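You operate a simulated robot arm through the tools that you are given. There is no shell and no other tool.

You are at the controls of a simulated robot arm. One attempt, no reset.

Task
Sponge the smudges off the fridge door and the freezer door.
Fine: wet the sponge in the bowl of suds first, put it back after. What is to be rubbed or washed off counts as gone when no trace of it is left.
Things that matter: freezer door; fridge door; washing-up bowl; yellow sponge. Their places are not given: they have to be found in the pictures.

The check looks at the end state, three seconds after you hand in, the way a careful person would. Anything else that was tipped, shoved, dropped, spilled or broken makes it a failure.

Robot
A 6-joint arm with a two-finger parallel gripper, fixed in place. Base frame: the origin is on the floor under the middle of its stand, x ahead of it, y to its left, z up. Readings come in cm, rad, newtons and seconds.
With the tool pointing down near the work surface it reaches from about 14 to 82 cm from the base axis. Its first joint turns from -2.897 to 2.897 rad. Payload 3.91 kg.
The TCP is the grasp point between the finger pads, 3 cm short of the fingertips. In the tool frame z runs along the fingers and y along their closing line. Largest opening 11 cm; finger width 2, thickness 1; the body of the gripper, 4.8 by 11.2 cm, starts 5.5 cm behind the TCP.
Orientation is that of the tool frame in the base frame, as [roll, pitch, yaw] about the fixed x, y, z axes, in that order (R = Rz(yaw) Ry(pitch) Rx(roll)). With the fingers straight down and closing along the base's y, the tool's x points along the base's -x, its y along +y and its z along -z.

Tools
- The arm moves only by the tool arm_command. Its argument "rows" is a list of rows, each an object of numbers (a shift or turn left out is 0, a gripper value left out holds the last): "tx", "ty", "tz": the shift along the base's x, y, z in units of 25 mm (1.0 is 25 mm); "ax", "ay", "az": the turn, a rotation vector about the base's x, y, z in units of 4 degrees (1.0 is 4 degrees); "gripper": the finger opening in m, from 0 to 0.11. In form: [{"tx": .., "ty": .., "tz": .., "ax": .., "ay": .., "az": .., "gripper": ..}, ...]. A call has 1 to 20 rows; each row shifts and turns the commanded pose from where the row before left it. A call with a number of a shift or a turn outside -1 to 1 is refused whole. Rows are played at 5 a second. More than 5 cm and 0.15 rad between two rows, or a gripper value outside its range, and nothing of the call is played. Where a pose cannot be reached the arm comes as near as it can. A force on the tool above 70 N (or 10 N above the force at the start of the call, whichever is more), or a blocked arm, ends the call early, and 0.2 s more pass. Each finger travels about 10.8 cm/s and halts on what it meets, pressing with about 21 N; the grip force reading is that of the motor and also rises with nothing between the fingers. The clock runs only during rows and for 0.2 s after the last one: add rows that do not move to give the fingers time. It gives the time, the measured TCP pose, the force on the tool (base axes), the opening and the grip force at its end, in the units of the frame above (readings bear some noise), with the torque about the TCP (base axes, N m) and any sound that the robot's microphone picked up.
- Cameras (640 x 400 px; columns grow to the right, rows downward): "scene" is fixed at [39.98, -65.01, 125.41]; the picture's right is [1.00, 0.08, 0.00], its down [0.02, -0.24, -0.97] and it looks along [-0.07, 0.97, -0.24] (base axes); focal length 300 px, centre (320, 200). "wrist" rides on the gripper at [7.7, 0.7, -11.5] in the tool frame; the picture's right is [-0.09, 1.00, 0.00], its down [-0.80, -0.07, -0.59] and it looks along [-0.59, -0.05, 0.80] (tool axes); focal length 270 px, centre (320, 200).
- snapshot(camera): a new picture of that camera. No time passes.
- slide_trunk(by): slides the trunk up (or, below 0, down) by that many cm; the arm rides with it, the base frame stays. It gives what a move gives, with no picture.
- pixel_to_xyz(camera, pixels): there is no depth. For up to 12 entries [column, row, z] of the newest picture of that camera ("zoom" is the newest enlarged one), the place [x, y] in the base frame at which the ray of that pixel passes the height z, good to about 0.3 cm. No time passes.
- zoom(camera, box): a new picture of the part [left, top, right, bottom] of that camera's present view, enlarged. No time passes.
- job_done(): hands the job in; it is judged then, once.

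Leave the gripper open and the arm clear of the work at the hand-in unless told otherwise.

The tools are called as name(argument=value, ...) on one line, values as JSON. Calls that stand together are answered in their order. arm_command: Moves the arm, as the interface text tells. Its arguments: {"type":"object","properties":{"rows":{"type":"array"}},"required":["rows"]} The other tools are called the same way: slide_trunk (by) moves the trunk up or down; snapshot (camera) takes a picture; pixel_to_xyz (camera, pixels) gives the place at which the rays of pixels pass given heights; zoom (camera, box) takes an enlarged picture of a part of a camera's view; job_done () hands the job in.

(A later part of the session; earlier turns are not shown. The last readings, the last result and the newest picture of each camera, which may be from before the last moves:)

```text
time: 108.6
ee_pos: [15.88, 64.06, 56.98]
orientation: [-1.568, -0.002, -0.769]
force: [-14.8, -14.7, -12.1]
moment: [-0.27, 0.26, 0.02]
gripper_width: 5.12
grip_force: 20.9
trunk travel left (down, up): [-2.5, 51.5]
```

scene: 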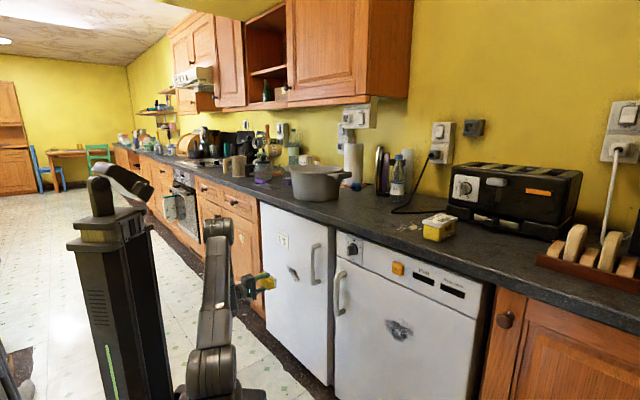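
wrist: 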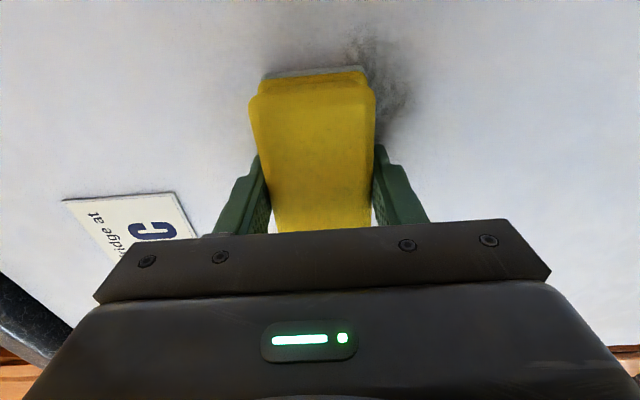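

Steady at about 21 N. I'll repeat with full strokes down and up.

arm_command(rows=[{"tx": -0.012, "ty": -0.012, "tz": -0.1}, {"tz": -0.2}, {"tz": -0.2}, {"tz": -0.2}, {"tz": -0.2}, {"tz": -0.2}, {"tz": -0.2}, {"tz": -0.2}, {"tz": -0.2}, {"tz": -0.2}, {"tz": -0.2}, {"tz": -0.2}, {"tz": -0.2}, {"tz": -0.2}, {"tz": -0.1}])

snapshot(camera="wrist")

zoom(camera="scene", box=[240, 240, 320, 300])

```text
time: 111.8
ee_pos: [15.83, 64.12, 49.97]
orientation: [-1.569, 0.0, -0.768]
force: [-1.0, -0.6, -0.2]
moment: [-0.02, -0.04, -0.04]
gripper_width: 5.12
grip_force: 21.2
trunk travel left (down, up): [-2.5, 51.5]
```

```text
taken
```

wrist: 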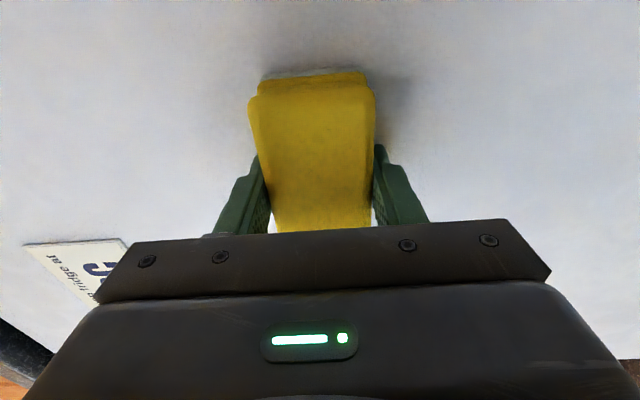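

```text
6.67 times, centred on (280, 270) of scene
```

zoom: 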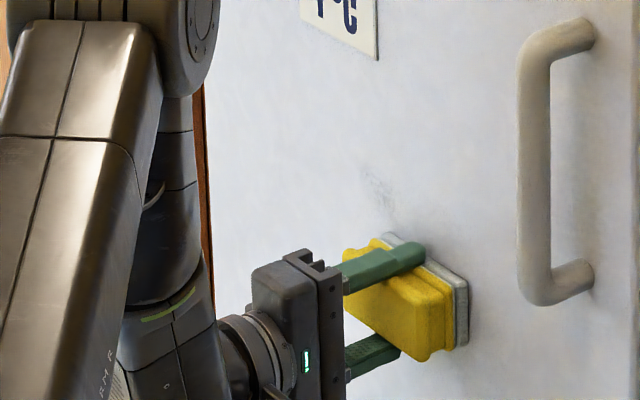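

Most of the smudge is gone, with a faint trace at scene (289,268). I'll back off to see it clearly.

arm_command(rows=[{"tx": -0.14, "ty": -0.144}, {"tx": -0.28, "ty": -0.288}, {"tx": -0.28, "ty": -0.288}, {"tx": -0.28, "ty": -0.288}, {"tx": -0.28, "ty": -0.288}, {"tx": -0.28, "ty": -0.288}, {"tx": -0.28, "ty": -0.288}, {"tx": -0.28, "ty": -0.288}, {"tz": -0.4}, {"tz": -0.4}, {"tz": -0.4}, {}])

zoom(camera="scene", box=[250, 240, 330, 300])

zoom(camera="wrist", box=[160, 0, 480, 200])

```text
time: 114.4
ee_pos: [10.61, 58.62, 47.06]
orientation: [-1.569, 0.0, -0.77]
force: [0.2, 0.1, -0.3]
moment: [0.0, -0.02, 0.01]
gripper_width: 5.1
grip_force: 20.6
trunk travel left (down, up): [-2.5, 51.5]
```

```text
6.67 times, centred on (290, 270) of scene
```

zoom: 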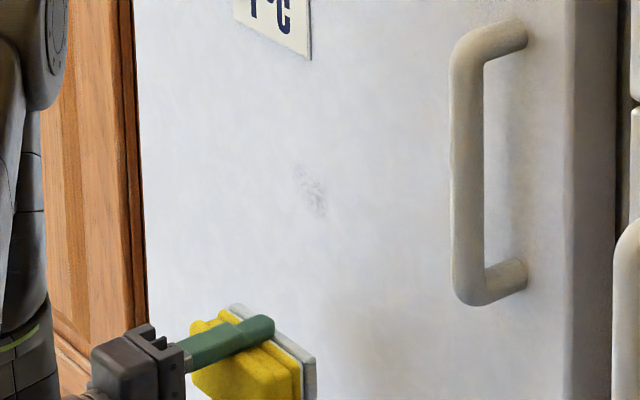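

```text
2.00 times, centred on (320, 100) of wrist
```

zoom: 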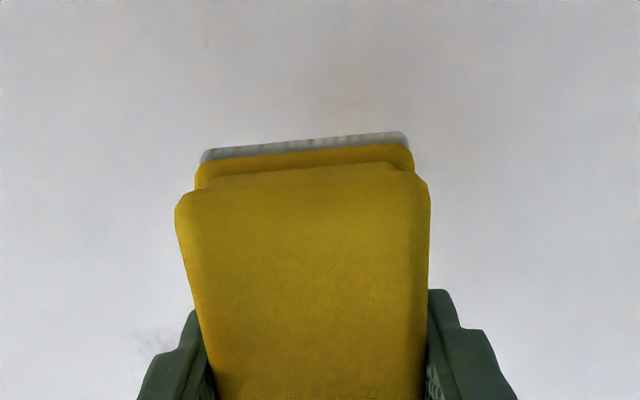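

Only a faint trace remains at about scene (288.5,268.5). I'll locate it.

pixel_to_xyz(camera="scene", pixels=[[288.5, 268.5, 57], [288.5, 268.5, 55], [286, 265, 58], [286, 265, 56], [291, 272.5, 56], [291, 272.5, 54]])

pixel_to_xyz(camera="wrist", pixels=[[240, 172, 58], [240, 172, 56], [240, 172, 54]])

```text
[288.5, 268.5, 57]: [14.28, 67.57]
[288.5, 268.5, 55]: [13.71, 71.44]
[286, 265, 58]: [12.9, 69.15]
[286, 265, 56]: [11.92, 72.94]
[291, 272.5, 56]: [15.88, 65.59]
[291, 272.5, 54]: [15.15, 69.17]
```

```text
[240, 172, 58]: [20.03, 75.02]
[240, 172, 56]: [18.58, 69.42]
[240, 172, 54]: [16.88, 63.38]
```

The trace lies at t≈-42 to -37 and z≈53.5 to 57. I'll move the sponge to t≈-39.5 and approach again.

arm_command(rows=[{"tx": -0.12, "ty": 0.115, "tz": 0.17}, {"tx": -0.23, "ty": 0.2225, "tz": 0.347}, {"tx": -0.23, "ty": 0.2225, "tz": 0.347}, {"tx": -0.23, "ty": 0.2225, "tz": 0.347}, {"tx": -0.23, "ty": 0.2225, "tz": 0.347}, {"tx": -0.23, "ty": 0.2225, "tz": 0.347}, {"tx": -0.23, "ty": 0.2225, "tz": 0.347}, {"tx": -0.23, "ty": 0.2225, "tz": 0.347}, {"tx": -0.11, "ty": 0.1075, "tz": 0.17}, {"tx": 0.12, "ty": 0.126}, {"tx": 0.243, "ty": 0.252}, {"tx": 0.243, "ty": 0.252}, {"tx": 0.243, "ty": 0.252}, {"tx": 0.243, "ty": 0.252}, {"tx": 0.243, "ty": 0.252}, {"tx": 0.243, "ty": 0.252}, {"tx": 0.243, "ty": 0.252}, {"tx": 0.1, "ty": 0.104}, {}])

```text
time: 118.4
ee_pos: [10.69, 68.14, 53.87]
orientation: [-1.57, -0.002, -0.77]
force: [0.1, 0.3, -0.1]
moment: [0.0, -0.01, 0.01]
gripper_width: 5.14
grip_force: 21.3
trunk travel left (down, up): [-2.5, 51.5]
```

arm_command(rows=[{"tx": 0.069, "ty": 0.072}, {"tx": 0.069, "ty": 0.072}, {"tx": 0.03, "ty": 0.031}, {}])

```text
time: 119.4
ee_pos: [11.23, 68.43, 54.0]
orientation: [-1.568, 0.0, -0.771]
force: [-0.1, 0.5, -0.7]
moment: [0.0, -0.01, 0.0]
gripper_width: 5.1
grip_force: 21.2
trunk travel left (down, up): [-2.5, 51.5]
```

arm_command(rows=[{"tx": 0.035, "ty": 0.036}, {"tx": 0.02, "ty": 0.021}, {}])

```text
time: 120.2
ee_pos: [11.3, 68.63, 53.92]
orientation: [-1.569, 0.001, -0.772]
force: [-4.7, -5.0, 0.6]
moment: [-0.07, 0.05, -0.11]
gripper_width: 5.14
grip_force: 20.8
trunk travel left (down, up): [-2.5, 51.5]
```

Light contact at about 7 N. I'll press slightly more, then stroke up and down.

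arm_command(rows=[{"tx": 0.014, "ty": 0.014}, {"tz": 0.1}, {"tz": 0.2}, {"tz": 0.2}, {"tz": 0.2}, {"tz": 0.2}, {"tz": 0.2}, {"tz": 0.2}, {"tz": 0.2}, {"tz": 0.1}, {"tz": -0.1, "tx": 0.006, "ty": 0.006}, {"tz": -0.2}, {"tz": -0.2}, {"tz": -0.2}, {"tz": -0.2}, {"tz": -0.2}, {"tz": -0.2}, {"tz": -0.2}, {"tz": -0.2}, {"tz": -0.2}])

arm_command(rows=[{"tz": -0.2, "tx": 0.006, "ty": 0.006}, {"tz": -0.2}, {"tz": 0.1}, {"tz": 0.2}, {"tz": 0.2}, {"tz": 0.2}, {"tz": 0.2}, {"tz": 0.2}, {"tz": 0.2}, {"tz": 0.2}, {"tz": 0.2}, {"tz": 0.2}, {"tz": 0.2}, {"tz": 0.1}])

zoom(camera="scene", box=[240, 240, 320, 300])

```text
time: 124.4
ee_pos: [11.36, 68.68, 53.28]
orientation: [-1.57, 0.0, -0.77]
force: [-10.5, -10.7, 9.8]
moment: [0.18, -0.22, -0.05]
gripper_width: 5.11
grip_force: 20.7
trunk travel left (down, up): [-2.5, 51.5]
```

```text
time: 127.4
ee_pos: [11.32, 68.69, 57.47]
orientation: [-1.573, -0.002, -0.769]
force: [-18.9, -20.2, -21.6]
moment: [-0.39, 0.33, 0.01]
gripper_width: 5.14
grip_force: 21.2
trunk travel left (down, up): [-2.5, 51.5]
```

```text
6.67 times, centred on (280, 270) of scene
```

zoom: 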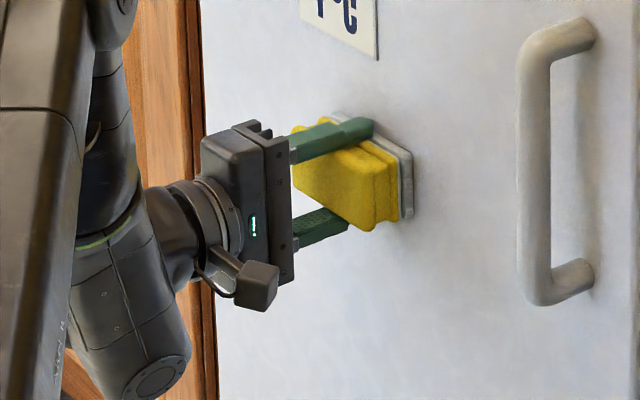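

Good contact. One more down stroke and up stroke, then I'll retreat and inspect.

arm_command(rows=[{"tz": -0.1, "tx": 0.0, "ty": 0.0}, {"tz": -0.2}, {"tz": -0.2}, {"tz": -0.2}, {"tz": -0.2, "tx": 0.006, "ty": 0.006}, {"tz": -0.2}, {"tz": -0.2}, {"tz": -0.2}, {"tz": -0.2, "tx": 0.006, "ty": 0.006}, {"tz": -0.2}, {"tz": -0.2}, {"tz": -0.2}])

arm_command(rows=[{"tx": -0.14, "ty": -0.144}, {"tx": -0.28, "ty": -0.288}, {"tx": -0.28, "ty": -0.288}, {"tx": -0.28, "ty": -0.288}, {"tx": -0.28, "ty": -0.288}, {"tx": -0.28, "ty": -0.288}, {"tx": -0.28, "ty": -0.288}, {"tx": -0.28, "ty": -0.288}, {"tz": -0.4}, {"tz": -0.4}, {"tz": -0.4}, {"tz": -0.4}, {}])

zoom(camera="scene", box=[250, 240, 330, 300])

snapshot(camera="wrist")

```text
time: 130.0
ee_pos: [11.38, 68.63, 52.0]
orientation: [-1.569, 0.001, -0.772]
force: [-4.6, -5.8, 5.2]
moment: [0.07, -0.11, -0.05]
gripper_width: 5.12
grip_force: 20.8
trunk travel left (down, up): [-2.5, 51.5]
```

```text
time: 132.8
ee_pos: [6.22, 63.38, 47.8]
orientation: [-1.57, 0.001, -0.769]
force: [1.0, 0.2, -1.4]
moment: [-0.01, -0.01, 0.03]
gripper_width: 5.11
grip_force: 21.0
trunk travel left (down, up): [-2.5, 51.5]
```

```text
6.67 times, centred on (290, 270) of scene
```

zoom: 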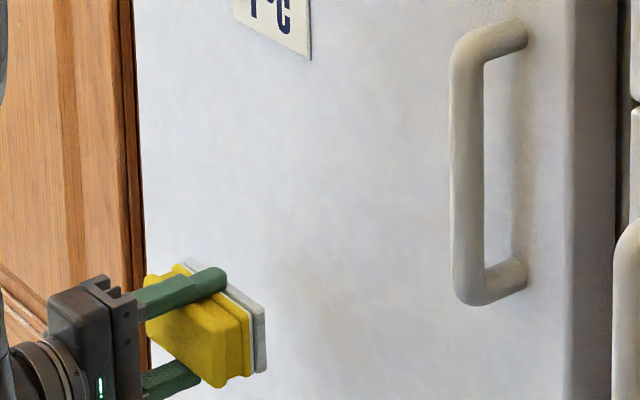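

```text
taken
```

wrist: 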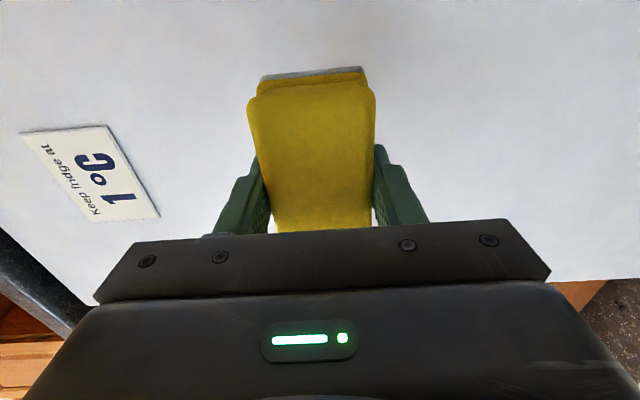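

The fridge door looks clean from here. I'll zoom harder to be sure no faint trace is left.

zoom(camera="scene", box=[275, 252, 315, 282])

zoom(camera="wrist", box=[100, 0, 420, 200])

```text
13.33 times, centred on (295, 267) of scene
```

zoom: 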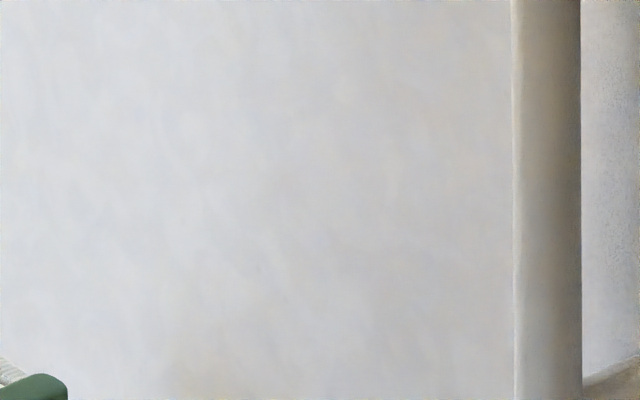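

```text
2.00 times, centred on (260, 100) of wrist
```

zoom: 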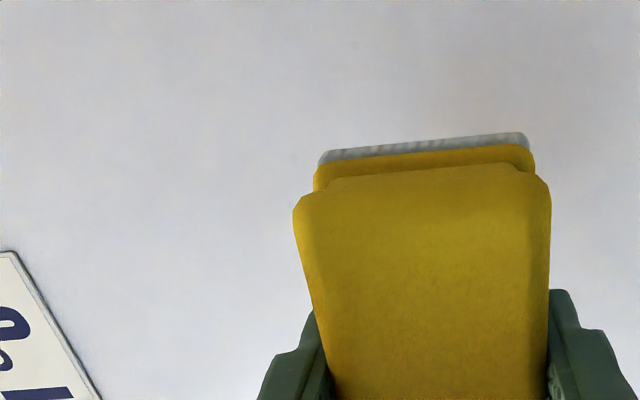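

The fridge door is clean. For the freezer, on the other side of the arm, the tool should be turned back the other way. I'll retreat, raise a little, and return the tool to pointing down at a pose that worked before.

arm_command(rows=[{"tx": -0.12, "ty": -0.2, "tz": 0.25}, {"tx": -0.1, "ty": -0.32, "tz": 0.4}, {"tx": -0.1, "ty": -0.32, "tz": 0.4}, {"tx": -0.1, "ty": -0.32, "tz": 0.4}, {"tx": -0.02, "ty": -0.32, "tz": 0.5}, {"tx": 0.0, "ty": -0.32, "tz": 0.5}, {"tx": 0.0, "ty": -0.32, "tz": 0.5}, {"tx": 0.0, "ty": -0.3, "tz": 0.5}, {"tx": 0.0, "ty": -0.3, "tz": 0.5}, {"tx": 0.0, "ty": -0.2, "tz": 0.5}, {"tz": 0.5}, {"tz": 0.4}, {"tz": 0.3}, {}])

snapshot(camera="scene")

```text
time: 135.8
ee_pos: [5.13, 56.07, 62.08]
orientation: [-1.57, 0.0, -0.771]
force: [-0.4, -0.2, -0.9]
moment: [-0.02, -0.02, 0.01]
gripper_width: 5.14
grip_force: 21.7
trunk travel left (down, up): [-2.5, 51.5]
```

```text
taken
```

scene: 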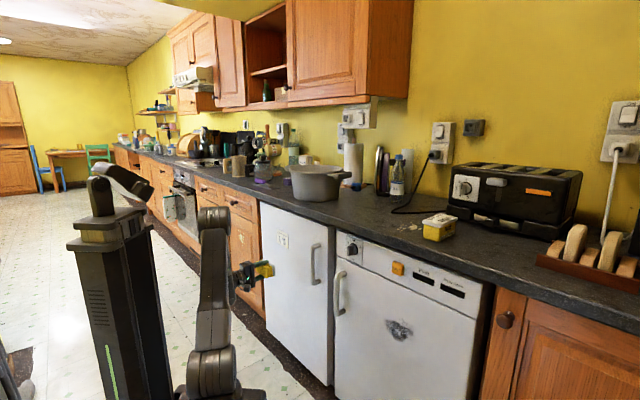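

The fridge door looks fully white now in the scene view. I'll untilt the tool back to pointing down.

arm_command(rows=[{"ax": -0.36, "ay": 0.347}, {"ax": -0.72, "ay": 0.694}, {"ax": -0.72, "ay": 0.694}, {"ax": -0.72, "ay": 0.694}, {"ax": -0.72, "ay": 0.694}, {"ax": -0.72, "ay": 0.694}, {"ax": -0.72, "ay": 0.694}, {"ax": -0.72, "ay": 0.694}, {"ax": -0.72, "ay": 0.694}, {"ax": -0.72, "ay": 0.694}, {"ax": -0.72, "ay": 0.694}, {"ax": -0.72, "ay": 0.694}, {"ax": -0.72, "ay": 0.694}, {"ax": -0.72, "ay": 0.694}, {"ax": -0.72, "ay": 0.694}, {"ax": -0.72, "ay": 0.694}, {"ax": -0.72, "ay": 0.694}, {"ax": -0.72, "ay": 0.694}, {"ax": -0.72, "ay": 0.694}, {"ax": -0.72, "ay": 0.694}])

arm_command(rows=[{"ax": -0.72, "ay": 0.694}, {"ax": -0.72, "ay": 0.694}, {"ax": -0.72, "ay": 0.694}, {}])

snapshot(camera="wrist")

```text
time: 140.0
ee_pos: [5.04, 56.02, 62.13]
orientation: [-2.935, -0.003, -0.768]
force: [-0.1, 0.5, -0.6]
moment: [-0.03, -0.01, 0.01]
gripper_width: 5.11
grip_force: 21.0
trunk travel left (down, up): [-2.5, 51.5]
```

```text
time: 141.0
ee_pos: [5.0, 56.03, 62.1]
orientation: [-3.141, -0.002, -0.768]
force: [-0.7, -0.1, -0.3]
moment: [0.0, -0.03, -0.03]
gripper_width: 5.12
grip_force: 20.8
trunk travel left (down, up): [-2.5, 51.5]
```

```text
taken
```

wrist: 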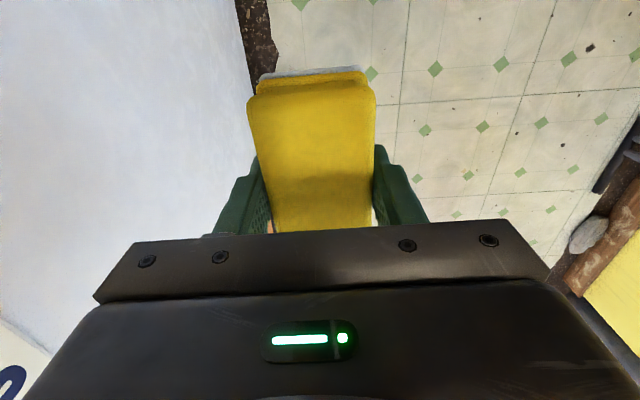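

The tool points down and the sponge now sits about flush with the fingertips. I'll turn the yaw back by -180° while moving along the doors toward the freezer, staying about 44 cm out along the normal, clear of the handles.

arm_command(rows=[{"tx": 0.1, "ty": -0.095, "az": -0.3}, {"tx": 0.2, "ty": -0.19, "az": -0.6}, {"tx": 0.392, "ty": -0.379, "az": -1}, {"tx": 0.392, "ty": -0.379, "az": -1}, {"tx": 0.392, "ty": -0.379, "az": -1}, {"tx": 0.392, "ty": -0.379, "az": -1}, {"tx": 0.392, "ty": -0.379, "az": -1}, {"tx": 0.392, "ty": -0.379, "az": -1}, {"tx": 0.392, "ty": -0.379, "az": -1}, {"tx": 0.392, "ty": -0.379, "az": -1}, {"tx": 0.392, "ty": -0.379, "az": -1}, {"tx": 0.392, "ty": -0.379, "az": -1}, {"tx": 0.392, "ty": -0.379, "az": -1}, {"tx": 0.392, "ty": -0.379, "az": -1}, {"tx": 0.392, "ty": -0.379, "az": -1}, {"tx": 0.392, "ty": -0.379, "az": -1}, {"tx": 0.392, "ty": -0.379, "az": -1}, {"tx": 0.392, "ty": -0.379, "az": -1}, {"tx": 0.392, "ty": -0.379, "az": -1}, {"tx": 0.392, "ty": -0.379, "az": -1}])

snapshot(camera="scene")

```text
time: 145.2
ee_pos: [23.54, 38.34, 62.13]
orientation: [3.141, -0.002, -2.088]
force: [0.0, 0.2, -1.1]
moment: [0.01, 0.0, -0.02]
gripper_width: 5.12
grip_force: 21.1
trunk travel left (down, up): [-2.5, 51.5]
```

```text
taken
```

scene: 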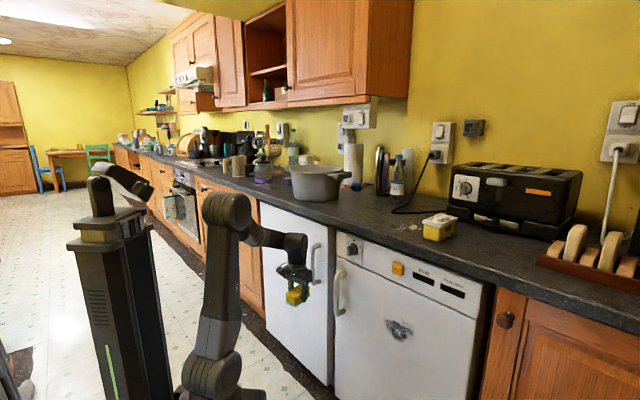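

That went well. I'll continue turning and moving toward the freezer side.

arm_command(rows=[{"tx": 0.392, "ty": -0.379, "az": -1}, {"tx": 0.392, "ty": -0.379, "az": -1}, {"tx": 0.392, "ty": -0.379, "az": -1}, {"tx": 0.392, "ty": -0.379, "az": -1}, {"tx": 0.392, "ty": -0.379, "az": -1}, {"tx": 0.392, "ty": -0.379, "az": -1}, {"tx": 0.392, "ty": -0.379, "az": -1}, {"tx": 0.392, "ty": -0.379, "az": -1}, {"tx": 0.392, "ty": -0.379, "az": -1}, {"tx": 0.392, "ty": -0.379, "az": -1}, {"tx": 0.392, "ty": -0.379, "az": -1}, {"tx": 0.392, "ty": -0.379, "az": -1}, {"tx": 0.392, "ty": -0.379, "az": -1}, {"tx": 0.392, "ty": -0.379, "az": -1}, {"tx": 0.392, "ty": -0.379, "az": -1}, {"tx": 0.392, "ty": -0.379, "az": -1}, {"tx": 0.392, "ty": -0.379, "az": -1}, {"tx": 0.392, "ty": -0.379, "az": -1}])

arm_command(rows=[{"tx": 0.392, "ty": -0.379, "az": -1}, {"tx": 0.392, "ty": -0.379, "az": -1}, {"tx": 0.392, "ty": -0.379, "az": -1}, {"tx": 0.392, "ty": -0.379, "az": -1}, {"tx": 0.392, "ty": -0.379, "az": -1}, {"tx": 0.392, "ty": -0.379, "az": -1}, {"tx": 0.2, "ty": -0.19, "az": -1}, {"tx": 0.1, "ty": -0.1, "az": -0.5}, {"az": -0.3}, {}])

snapshot(camera="scene")

snapshot(camera="wrist")

```text
time: 149.0
ee_pos: [41.07, 21.19, 62.09]
orientation: [-3.141, -0.001, 2.94]
force: [-0.2, 0.4, -0.8]
moment: [0.02, -0.03, 0.0]
gripper_width: 5.12
grip_force: 21.4
trunk travel left (down, up): [-2.5, 51.5]
```

```text
time: 151.2
ee_pos: [47.78, 14.73, 62.02]
orientation: [3.142, -0.003, 2.394]
force: [-0.4, 0.3, -0.1]
moment: [0.01, 0.01, 0.02]
gripper_width: 5.11
grip_force: 20.7
trunk travel left (down, up): [-2.5, 51.5]
```

```text
taken
```

scene: 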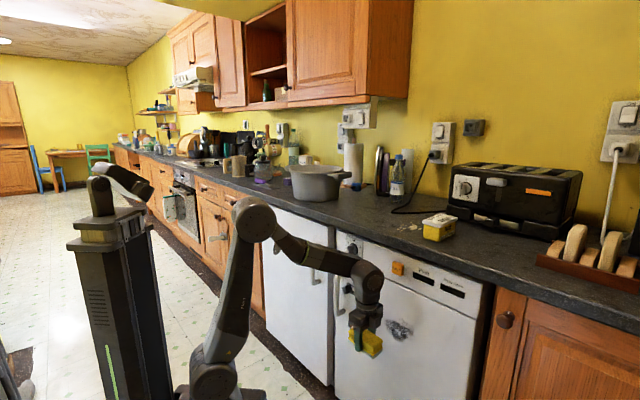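

```text
taken
```

wrist: 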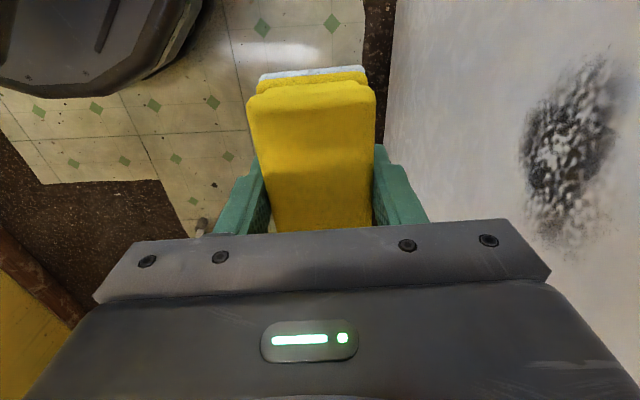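

I'm in front of the freezer with yaw ≈137°. The freezer smudge is visible at wrist (572,150). Now I'll tilt the tool toward the door, drifting slightly up and outward.

arm_command(rows=[{"ax": 0.36, "ay": -0.347, "az": -0.28, "tz": 0.1}, {"ax": 0.72, "ay": -0.694, "tx": 0.03, "ty": 0.031, "tz": 0.15}, {"ax": 0.72, "ay": -0.694, "tx": 0.03, "ty": 0.031, "tz": 0.15}, {"ax": 0.72, "ay": -0.694, "tx": 0.03, "ty": 0.031, "tz": 0.15}, {"ax": 0.72, "ay": -0.694, "tx": 0.03, "ty": 0.031, "tz": 0.15}, {"ax": 0.72, "ay": -0.694, "tx": 0.03, "ty": 0.031, "tz": 0.15}, {"ax": 0.72, "ay": -0.694, "tx": 0.03, "ty": 0.031, "tz": 0.15}, {"ax": 0.72, "ay": -0.694, "tx": 0.03, "ty": 0.031, "tz": 0.15}, {"ax": 0.72, "ay": -0.694, "tx": 0.03, "ty": 0.031, "tz": 0.15}, {"ax": 0.72, "ay": -0.694, "tx": 0.03, "ty": 0.031, "tz": 0.15}, {"ax": 0.72, "ay": -0.694, "tx": 0.03, "ty": 0.031, "tz": 0.15}, {"ax": 0.72, "ay": -0.694, "tx": 0.03, "ty": 0.031, "tz": 0.15}])

```text
time: 153.8
ee_pos: [48.67, 15.66, 66.56]
orientation: [2.336, 0.0, 2.377]
force: [-0.3, 0.3, -0.1]
moment: [0.0, 0.01, -0.01]
gripper_width: 5.13
grip_force: 20.9
trunk travel left (down, up): [-2.5, 51.5]
```

Tilt is 46°. I'll continue to 90°.

arm_command(rows=[{"ax": 0.72, "ay": -0.694, "tx": 0.03, "ty": 0.031, "tz": 0.1}, {"ax": 0.72, "ay": -0.694, "tx": 0.03, "ty": 0.031, "tz": 0.1}, {"ax": 0.72, "ay": -0.694, "tx": 0.03, "ty": 0.031, "tz": 0.1}, {"ax": 0.72, "ay": -0.694, "tx": 0.03, "ty": 0.031, "tz": 0.1}, {"ax": 0.72, "ay": -0.694, "tx": 0.03, "ty": 0.031, "tz": 0.1}, {"ax": 0.72, "ay": -0.694, "tx": 0.03, "ty": 0.031, "tz": 0.1}, {"ax": 0.72, "ay": -0.694, "tx": 0.03, "ty": 0.031, "tz": 0.1}, {"ax": 0.72, "ay": -0.694, "tx": 0.03, "ty": 0.031, "tz": 0.1}, {"ax": 0.72, "ay": -0.694}, {"ax": 0.72, "ay": -0.694}, {"ax": 0.68, "ay": -0.656}, {}])

snapshot(camera="scene")

snapshot(camera="wrist")

```text
time: 156.4
ee_pos: [49.25, 16.14, 68.57]
orientation: [1.573, 0.003, 2.375]
force: [-0.6, 0.1, -0.9]
moment: [0.01, 0.0, 0.01]
gripper_width: 5.09
grip_force: 21.1
trunk travel left (down, up): [-2.5, 51.5]
```

```text
taken
```

scene: 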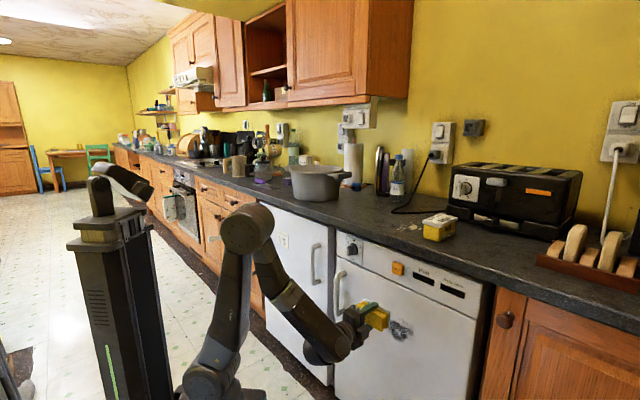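

```text
taken
```

wrist: 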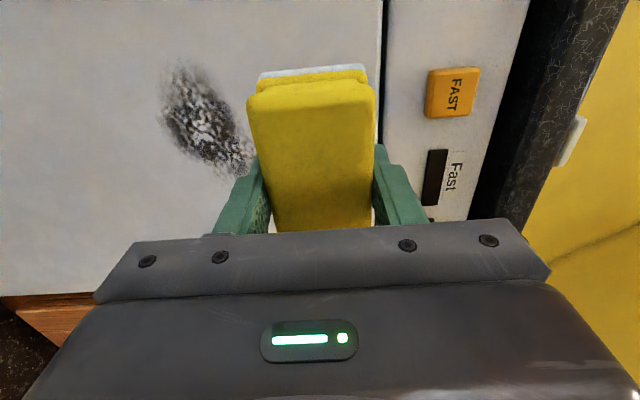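

The tool is level, facing the freezer. The smudge shows at wrist (160–250, 65–170), lower than the sponge. I'll locate its extent.

pixel_to_xyz(camera="wrist", pixels=[[158, 110, 58], [158, 110, 54], [185, 62, 60], [185, 62, 56], [252, 165, 64], [252, 165, 60], [205, 112, 60], [205, 112, 57], [240, 120, 62], [240, 120, 58], [205, 160, 60], [205, 160, 56]])

pixel_to_xyz(camera="scene", pixels=[[399, 329, 60], [399, 329, 57], [399, 329, 54]])

zoom(camera="wrist", box=[120, 20, 320, 200])

zoom(camera="scene", box=[330, 280, 450, 380])

```text
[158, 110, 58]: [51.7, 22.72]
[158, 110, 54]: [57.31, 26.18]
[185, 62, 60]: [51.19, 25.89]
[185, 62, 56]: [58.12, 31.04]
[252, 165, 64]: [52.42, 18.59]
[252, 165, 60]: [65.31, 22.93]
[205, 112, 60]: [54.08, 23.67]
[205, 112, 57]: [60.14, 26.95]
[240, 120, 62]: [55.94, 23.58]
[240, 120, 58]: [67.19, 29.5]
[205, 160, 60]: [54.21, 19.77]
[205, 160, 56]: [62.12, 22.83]
```

```text
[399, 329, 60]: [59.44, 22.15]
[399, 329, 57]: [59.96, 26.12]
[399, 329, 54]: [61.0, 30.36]
```

```text
2.22 times, centred on (220, 110) of wrist
```

zoom: 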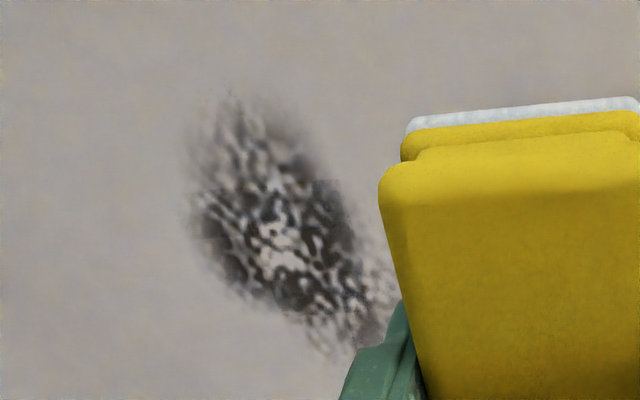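

```text
4.00 times, centred on (390, 330) of scene
```

zoom: 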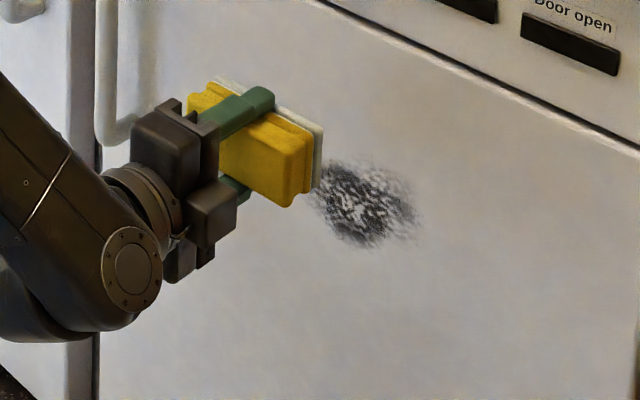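

I'll cross-check the extents with the scene camera: right edge (416,333), left (384,325), top (397,318), bottom (401,343).

pixel_to_xyz(camera="scene", pixels=[[416, 333, 60], [416, 333, 56], [384, 325, 60], [384, 325, 56], [397, 318, 62], [397, 318, 58], [401, 343, 56], [401, 343, 52]])

```text
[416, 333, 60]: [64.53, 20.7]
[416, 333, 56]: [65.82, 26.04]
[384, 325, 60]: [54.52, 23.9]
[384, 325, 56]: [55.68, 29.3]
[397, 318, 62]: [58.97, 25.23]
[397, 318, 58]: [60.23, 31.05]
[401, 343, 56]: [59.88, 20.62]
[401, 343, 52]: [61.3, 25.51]
```

The freezer smudge spans t≈19.5 to 32 and z≈53 to 61.5. I'll lower the sponge to z≈57.5 at t≈24 and approach to just short of contact.

arm_command(rows=[{"tz": -0.2}, {"tz": -0.4}, {"tz": -0.5}, {"tz": -0.5}, {"tz": -0.5}, {"tz": -0.5}, {"tz": -0.5}, {"tz": -0.5}, {"tz": -0.4}, {"tz": -0.3}, {"tz": -0.1}, {}])

arm_command(rows=[{"tx": 0.125, "ty": 0.13}, {"tx": 0.278, "ty": 0.288}, {"tx": 0.278, "ty": 0.288}, {"tx": 0.278, "ty": 0.288}, {"tx": 0.278, "ty": 0.288}, {"tx": 0.278, "ty": 0.288}, {"tx": 0.278, "ty": 0.288}, {"tx": 0.278, "ty": 0.288}, {"tx": 0.278, "ty": 0.288}, {"tx": 0.2, "ty": 0.207}, {}])

zoom(camera="scene", box=[340, 290, 440, 370])

snapshot(camera="wrist")

```text
time: 159.0
ee_pos: [49.16, 16.27, 57.45]
orientation: [1.575, 0.003, 2.377]
force: [-0.2, 0.2, 0.6]
moment: [-0.01, -0.02, -0.05]
gripper_width: 5.14
grip_force: 20.9
trunk travel left (down, up): [-2.5, 51.5]
```

```text
time: 161.4
ee_pos: [55.66, 22.71, 57.49]
orientation: [1.573, 0.001, 2.376]
force: [-0.7, -0.1, 0.1]
moment: [0.02, 0.0, -0.02]
gripper_width: 5.12
grip_force: 21.6
trunk travel left (down, up): [-2.5, 51.5]
```

```text
5.00 times, centred on (390, 330) of scene
```

zoom: 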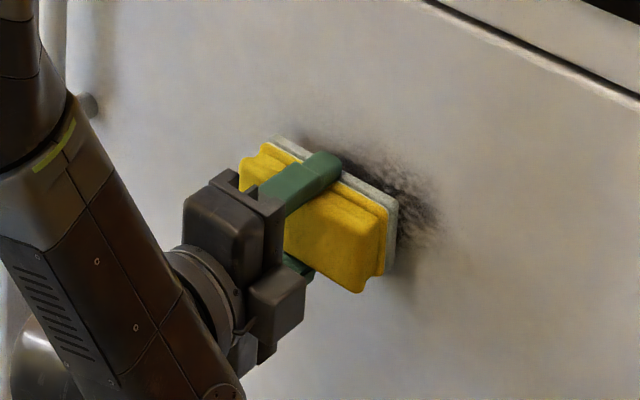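

```text
taken
```

wrist: 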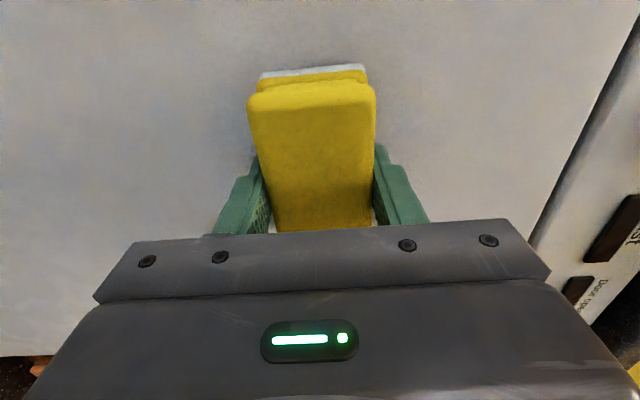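

The sponge is in front of the smudge and about 2 cm away. I'll creep in.

arm_command(rows=[{"tx": 0.083, "ty": 0.086}, {"tx": 0.083, "ty": 0.086}, {"tx": 0.083, "ty": 0.086}, {"tx": 0.083, "ty": 0.086}, {}])

arm_command(rows=[{"tx": 0.056, "ty": 0.058}, {"tx": 0.028, "ty": 0.029}, {}])

```text
time: 162.6
ee_pos: [56.33, 23.66, 57.51]
orientation: [1.574, 0.001, 2.378]
force: [-15.8, -9.7, -1.1]
moment: [0.04, 0.03, -0.72]
gripper_width: 5.13
grip_force: 20.6
trunk travel left (down, up): [-2.5, 51.5]
```

```text
time: 163.4
ee_pos: [56.76, 23.82, 57.54]
orientation: [1.575, -0.001, 2.375]
force: [-28.4, -23.0, -5.0]
moment: [-0.04, 0.06, 0.01]
gripper_width: 5.15
grip_force: 21.0
trunk travel left (down, up): [-2.5, 51.5]
```

Contact came a bit earlier here and pressed to about 36 N. I'll back off 2 mm right away.

arm_command(rows=[{"tx": -0.056, "ty": -0.058}, {}])

```text
time: 164.0
ee_pos: [56.57, 23.79, 57.6]
orientation: [1.574, 0.001, 2.374]
force: [-9.3, -9.2, -6.4]
moment: [-0.12, 0.11, -0.04]
gripper_width: 5.13
grip_force: 20.5
trunk travel left (down, up): [-2.5, 51.5]
```

Normal force is about 13 N. I'll stroke up then down over the smudge.

arm_command(rows=[{"tz": 0.1}, {"tz": 0.2}, {"tz": 0.2}, {"tz": 0.2}, {"tz": 0.2}, {"tz": 0.1}, {}])

zoom(camera="scene", box=[340, 290, 440, 370])

```text
time: 165.6
ee_pos: [56.64, 23.74, 59.95]
orientation: [1.575, 0.002, 2.376]
force: [1.1, -0.1, -0.7]
moment: [0.0, 0.0, 0.0]
gripper_width: 5.13
grip_force: 20.9
trunk travel left (down, up): [-2.5, 51.5]
```

```text
5.00 times, centred on (390, 330) of scene
```

zoom: 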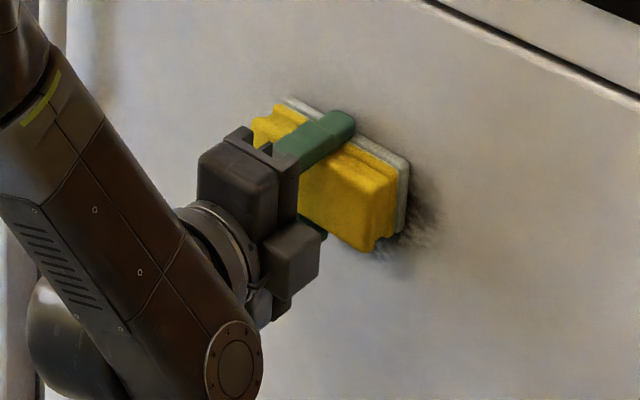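

arm_command(rows=[{"tx": 0.028, "ty": 0.029}, {}])

```text
time: 166.2
ee_pos: [56.59, 23.75, 59.98]
orientation: [1.575, 0.002, 2.377]
force: [-5.3, -4.6, -0.3]
moment: [0.08, -0.1, 0.01]
gripper_width: 5.11
grip_force: 21.1
trunk travel left (down, up): [-2.5, 51.5]
```

arm_command(rows=[{"tz": -0.1}, {"tz": -0.2}, {"tz": -0.2}, {"tz": -0.2}, {"tz": -0.2}, {"tz": -0.1}])

```text
time: 167.6
ee_pos: [56.59, 23.79, 57.64]
orientation: [1.571, 0.002, 2.377]
force: [-6.2, -6.1, 5.9]
moment: [0.11, -0.13, -0.01]
gripper_width: 5.1
grip_force: 20.6
trunk travel left (down, up): [-2.5, 51.5]
```

Steady at about 9 N. I'll keep going down.

arm_command(rows=[{"tz": -0.2}, {"tz": -0.2}, {"tz": -0.2}, {"tz": -0.2}, {"tz": -0.2}, {"tz": -0.1}])

zoom(camera="scene", box=[340, 290, 440, 370])

```text
time: 169.0
ee_pos: [56.58, 23.77, 54.8]
orientation: [1.573, 0.001, 2.375]
force: [-5.3, -4.2, 5.3]
moment: [0.13, -0.07, 0.03]
gripper_width: 5.12
grip_force: 21.3
trunk travel left (down, up): [-2.5, 51.5]
```

```text
5.00 times, centred on (390, 330) of scene
```

zoom: 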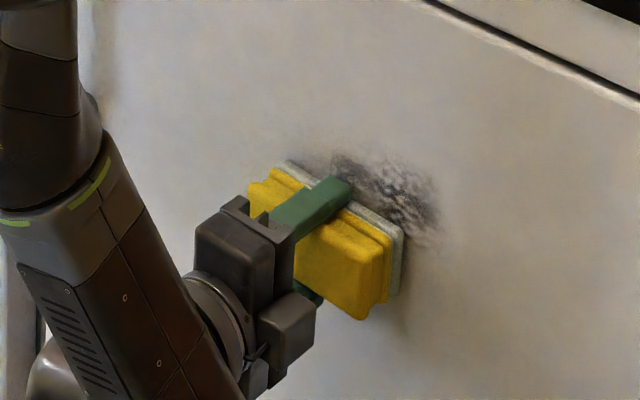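

The smudge is starting to fade on the wiped side. I'll do more passes, pressing slightly more.

arm_command(rows=[{"tx": 0.017, "ty": 0.017}, {"tz": 0.15}, {"tz": 0.25}, {"tz": 0.25}, {"tz": 0.25}, {"tz": 0.25}, {"tz": 0.25}, {"tz": 0.25}, {"tz": 0.25}, {"tz": 0.15}])

arm_command(rows=[{"tz": -0.15}, {"tz": -0.25}, {"tz": -0.25}, {"tz": -0.25}, {"tz": -0.25}, {"tz": -0.25}, {"tz": -0.25}, {"tz": -0.25}, {"tz": -0.25}])

zoom(camera="scene", box=[340, 290, 440, 370])

```text
time: 171.2
ee_pos: [56.74, 23.76, 59.71]
orientation: [1.575, 0.001, 2.376]
force: [-15.3, -14.5, -14.5]
moment: [-0.13, 0.2, -0.07]
gripper_width: 5.13
grip_force: 21.1
trunk travel left (down, up): [-2.5, 51.5]
```

```text
time: 173.2
ee_pos: [56.62, 23.83, 54.47]
orientation: [1.573, 0.002, 2.376]
force: [-6.7, -7.0, 5.8]
moment: [0.19, -0.2, 0.01]
gripper_width: 5.14
grip_force: 21.0
trunk travel left (down, up): [-2.5, 51.5]
```

```text
5.00 times, centred on (390, 330) of scene
```

zoom: 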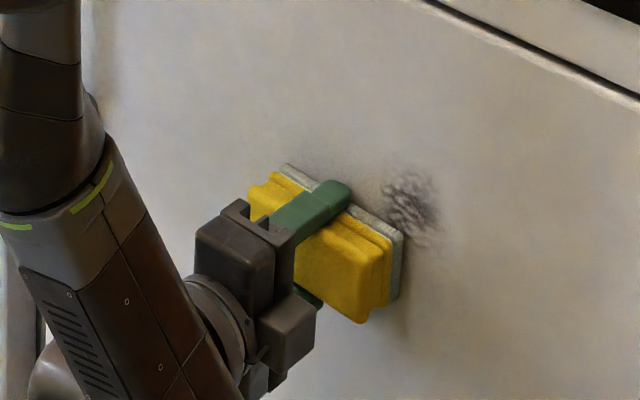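

The left part is clearing well. I'll back off 1 cm, shift right by 4.5 cm, and come back in.

arm_command(rows=[{"tx": -0.14, "ty": -0.144}, {"tx": -0.14, "ty": -0.144}, {"tx": 0.26, "ty": -0.25, "tz": 0.1}, {"tx": 0.26, "ty": -0.25, "tz": 0.1}, {"tx": 0.26, "ty": -0.25, "tz": 0.1}, {"tx": 0.26, "ty": -0.25}, {"tx": 0.26, "ty": -0.25}, {"tx": 0.11, "ty": 0.115}, {"tx": 0.11, "ty": 0.115}, {}])

```text
time: 175.4
ee_pos: [59.89, 20.62, 55.24]
orientation: [1.574, 0.002, 2.378]
force: [0.2, 0.5, 0.7]
moment: [-0.01, -0.02, -0.01]
gripper_width: 5.13
grip_force: 21.1
trunk travel left (down, up): [-2.5, 51.5]
```

arm_command(rows=[{"tx": 0.028, "ty": 0.029}, {}])

```text
time: 176.0
ee_pos: [59.85, 20.56, 55.34]
orientation: [1.575, 0.002, 2.378]
force: [-2.7, -3.1, -0.2]
moment: [0.05, -0.05, 0.07]
gripper_width: 5.13
grip_force: 21.3
trunk travel left (down, up): [-2.5, 51.5]
```

Light contact at about 4 N. I'll press slightly more and stroke up, then down.

arm_command(rows=[{"tx": 0.02, "ty": 0.021}, {"tz": -0.15}, {"tz": -0.15}, {"tz": 0.15}, {"tz": 0.25}, {"tz": 0.25}, {"tz": 0.25}, {"tz": 0.25}, {"tz": 0.25}, {"tz": 0.25}, {"tz": 0.25}, {"tz": 0.25}, {"tz": 0.15}])

arm_command(rows=[{"tz": -0.15}, {"tz": -0.25}, {"tz": -0.25}, {"tz": -0.25}, {"tz": -0.25}, {"tz": -0.25}, {"tz": -0.25}, {"tz": -0.25}, {"tz": -0.25}])

zoom(camera="scene", box=[340, 290, 440, 370])

```text
time: 178.8
ee_pos: [59.78, 20.68, 60.32]
orientation: [1.574, 0.0, 2.373]
force: [-22.9, -25.5, -20.7]
moment: [-0.39, 0.39, -0.07]
gripper_width: 5.12
grip_force: 21.1
trunk travel left (down, up): [-2.5, 51.5]
```

```text
time: 180.8
ee_pos: [59.87, 20.62, 54.87]
orientation: [1.573, 0.001, 2.374]
force: [-9.2, -10.2, 7.4]
moment: [0.35, -0.29, 0.01]
gripper_width: 5.12
grip_force: 21.0
trunk travel left (down, up): [-2.5, 51.5]
```

```text
5.00 times, centred on (390, 330) of scene
```

zoom: 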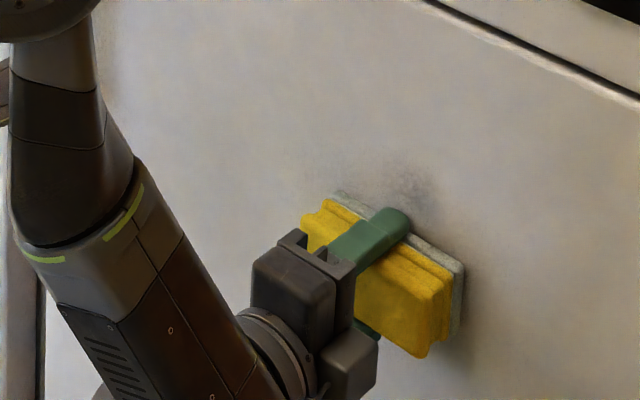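

Only a faint trace is left near zoom (405,190). The up stroke got firm at 34 N, so I'll ease off a little and do another pass.

arm_command(rows=[{"tx": -0.014, "ty": -0.014}, {"tz": -0.15}, {"tz": 0.15}, {"tz": 0.25}, {"tz": 0.25}, {"tz": 0.25}, {"tz": 0.25}, {"tz": 0.25}, {"tz": 0.25}, {"tz": 0.25}, {"tz": 0.25}, {"tz": 0.2}])

arm_command(rows=[{"tz": -0.15}, {"tz": -0.25}, {"tz": -0.25}, {"tz": -0.25}, {"tz": -0.25}, {"tz": -0.25}, {"tz": -0.25}, {"tz": -0.25}, {"tz": -0.25}])

arm_command(rows=[{"tx": -0.14, "ty": -0.144}, {"tx": -0.28, "ty": -0.288}, {"tx": -0.28, "ty": -0.288}, {"tx": -0.28, "ty": -0.288}, {"tx": -0.28, "ty": -0.288}, {"tx": -0.28, "ty": -0.288}, {"tx": -0.28, "ty": -0.288}, {"tx": -0.28, "ty": -0.288}, {"tz": -0.4}, {"tz": -0.5}, {"tz": -0.5}, {"tz": -0.5}, {"tz": -0.4}, {}])

zoom(camera="scene", box=[360, 300, 440, 360])

snapshot(camera="wrist")

```text
time: 183.4
ee_pos: [59.79, 20.76, 60.42]
orientation: [1.575, 0.002, 2.377]
force: [0.0, 0.2, 0.1]
moment: [-0.02, -0.03, -0.03]
gripper_width: 5.1
grip_force: 20.9
trunk travel left (down, up): [-2.5, 51.5]
```

```text
time: 185.4
ee_pos: [59.81, 20.73, 55.02]
orientation: [1.574, 0.0, 2.376]
force: [-0.2, -0.9, 0.2]
moment: [0.01, -0.02, 0.05]
gripper_width: 5.12
grip_force: 21.0
trunk travel left (down, up): [-2.5, 51.5]
```

```text
time: 188.4
ee_pos: [54.6, 15.25, 49.21]
orientation: [1.576, 0.002, 2.375]
force: [0.2, 0.2, -0.3]
moment: [-0.01, 0.0, -0.01]
gripper_width: 5.14
grip_force: 20.8
trunk travel left (down, up): [-2.5, 51.5]
```

```text
6.67 times, centred on (400, 330) of scene
```

zoom: 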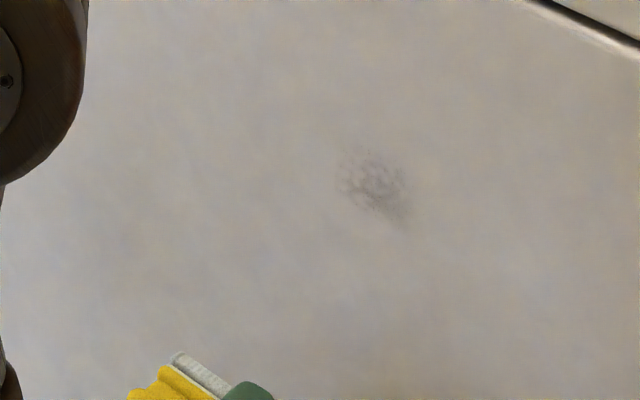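

```text
taken
```

wrist: 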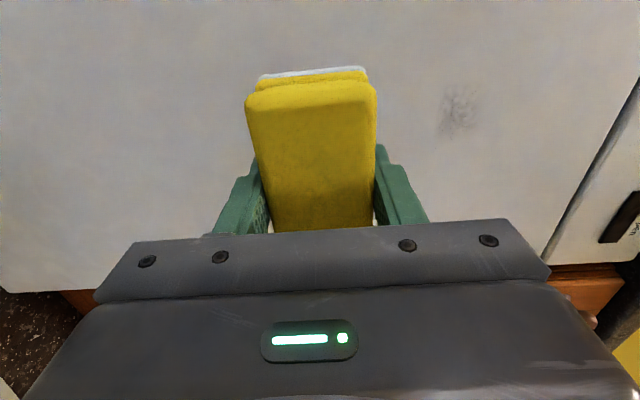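

A small faint patch remains at scene (408,328) and wrist (458,110). I'll locate it.

pixel_to_xyz(camera="scene", pixels=[[408.2, 327.7, 61], [408.2, 327.7, 58], [403, 322, 62], [403, 322, 59], [413.5, 334, 60], [413.5, 334, 57]])

pixel_to_xyz(camera="wrist", pixels=[[458, 110, 57], [458, 110, 60], [458, 110, 62], [440, 135, 57], [440, 135, 60], [478, 85, 60], [478, 85, 63]])

zoom(camera="wrist", box=[380, 40, 540, 160])

```text
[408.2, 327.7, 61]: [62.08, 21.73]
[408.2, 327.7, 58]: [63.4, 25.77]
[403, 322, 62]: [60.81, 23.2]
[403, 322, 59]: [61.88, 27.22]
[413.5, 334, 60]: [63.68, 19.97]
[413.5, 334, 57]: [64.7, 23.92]
```

```text
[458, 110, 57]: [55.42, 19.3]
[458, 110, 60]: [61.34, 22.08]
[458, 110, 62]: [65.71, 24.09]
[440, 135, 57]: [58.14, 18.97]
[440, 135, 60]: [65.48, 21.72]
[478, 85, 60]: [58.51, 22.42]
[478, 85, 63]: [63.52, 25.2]
```

```text
3.33 times, centred on (460, 100) of wrist
```

zoom: 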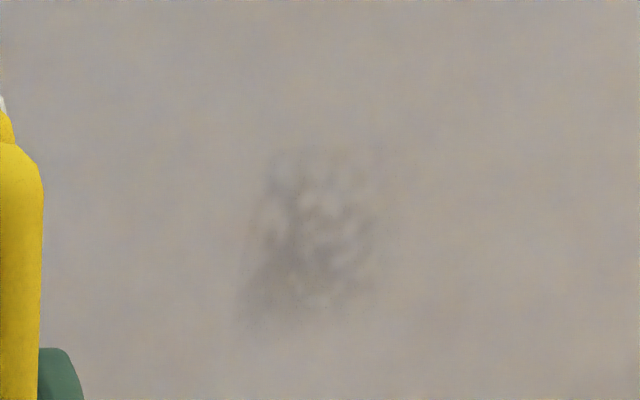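

The trace is centred at t≈29.2, z≈60.4, so a bit higher than my strokes reached. I'll bring the sponge there.

arm_command(rows=[{"tz": 0.2}, {"tz": 0.4}, {"tz": 0.5}, {"tz": 0.5}, {"tz": 0.5}, {"tz": 0.5}, {"tz": 0.5}, {"tz": 0.5}, {"tz": 0.5}, {"tz": 0.3, "tx": 0.1, "ty": 0.104}, {"tz": 0.1, "tx": 0.25, "ty": 0.259}, {"tx": 0.25, "ty": 0.259}, {"tx": 0.25, "ty": 0.259}, {"tx": 0.25, "ty": 0.259}, {"tx": 0.25, "ty": 0.259}, {"tx": 0.25, "ty": 0.259}, {"tx": 0.25, "ty": 0.259}, {"tx": 0.1, "ty": 0.104}, {}])

```text
time: 192.4
ee_pos: [59.55, 20.33, 60.52]
orientation: [1.573, 0.001, 2.376]
force: [-0.1, -0.6, -0.5]
moment: [0.01, -0.01, 0.04]
gripper_width: 5.09
grip_force: 20.8
trunk travel left (down, up): [-2.5, 51.5]
```

arm_command(rows=[{"tx": 0.056, "ty": 0.058}, {"tx": 0.042, "ty": 0.043}, {}])

```text
time: 193.2
ee_pos: [59.84, 20.54, 60.55]
orientation: [1.575, 0.0, 2.377]
force: [0.9, 0.0, -0.7]
moment: [-0.03, -0.02, 0.02]
gripper_width: 5.13
grip_force: 20.5
trunk travel left (down, up): [-2.5, 51.5]
```

arm_command(rows=[{"tx": 0.035, "ty": 0.036}, {}])

```text
time: 193.8
ee_pos: [59.74, 20.74, 60.45]
orientation: [1.574, 0.001, 2.377]
force: [0.3, -0.4, -0.6]
moment: [0.01, 0.02, -0.02]
gripper_width: 5.15
grip_force: 21.3
trunk travel left (down, up): [-2.5, 51.5]
```

arm_command(rows=[{"tx": 0.035, "ty": 0.036}, {}])

```text
time: 194.4
ee_pos: [59.85, 20.82, 60.54]
orientation: [1.573, 0.002, 2.375]
force: [-8.5, -6.4, -1.0]
moment: [0.16, -0.24, -0.02]
gripper_width: 5.12
grip_force: 21.1
trunk travel left (down, up): [-2.5, 51.5]
```

Contact at about 10.5 N. Short strokes down, up, and down over the trace.

arm_command(rows=[{"tz": -0.1}, {"tz": -0.2}, {"tz": -0.2}, {"tz": -0.2}, {"tz": -0.2}, {"tz": 0.1}, {"tz": 0.2}, {"tz": 0.2}, {"tz": 0.2}, {"tz": 0.2}, {"tz": 0.2}, {"tz": 0.2}, {"tz": 0.1}])

arm_command(rows=[{"tz": -0.1}, {"tz": -0.2}, {"tz": -0.2}, {"tz": -0.2}, {"tz": -0.2}, {"tz": -0.2}, {"tz": -0.2}, {"tz": -0.2}, {"tz": -0.1}])

zoom(camera="scene", box=[360, 300, 440, 360])

```text
time: 197.2
ee_pos: [59.79, 20.69, 61.73]
orientation: [1.576, -0.001, 2.377]
force: [-22.7, -22.3, -22.0]
moment: [0.41, -0.13, -0.28]
gripper_width: 5.08
grip_force: 21.2
trunk travel left (down, up): [-2.5, 51.5]
```

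```text
time: 199.2
ee_pos: [59.85, 20.69, 57.77]
orientation: [1.574, -0.001, 2.377]
force: [-11.4, -13.1, 7.4]
moment: [0.55, -0.51, -0.19]
gripper_width: 5.14
grip_force: 21.1
trunk travel left (down, up): [-2.5, 51.5]
```

```text
6.67 times, centred on (400, 330) of scene
```

zoom: 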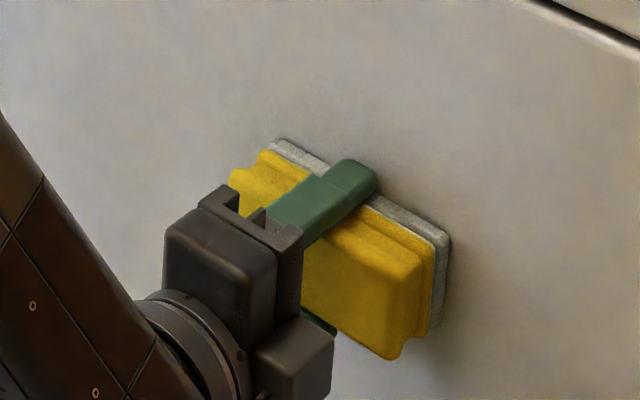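

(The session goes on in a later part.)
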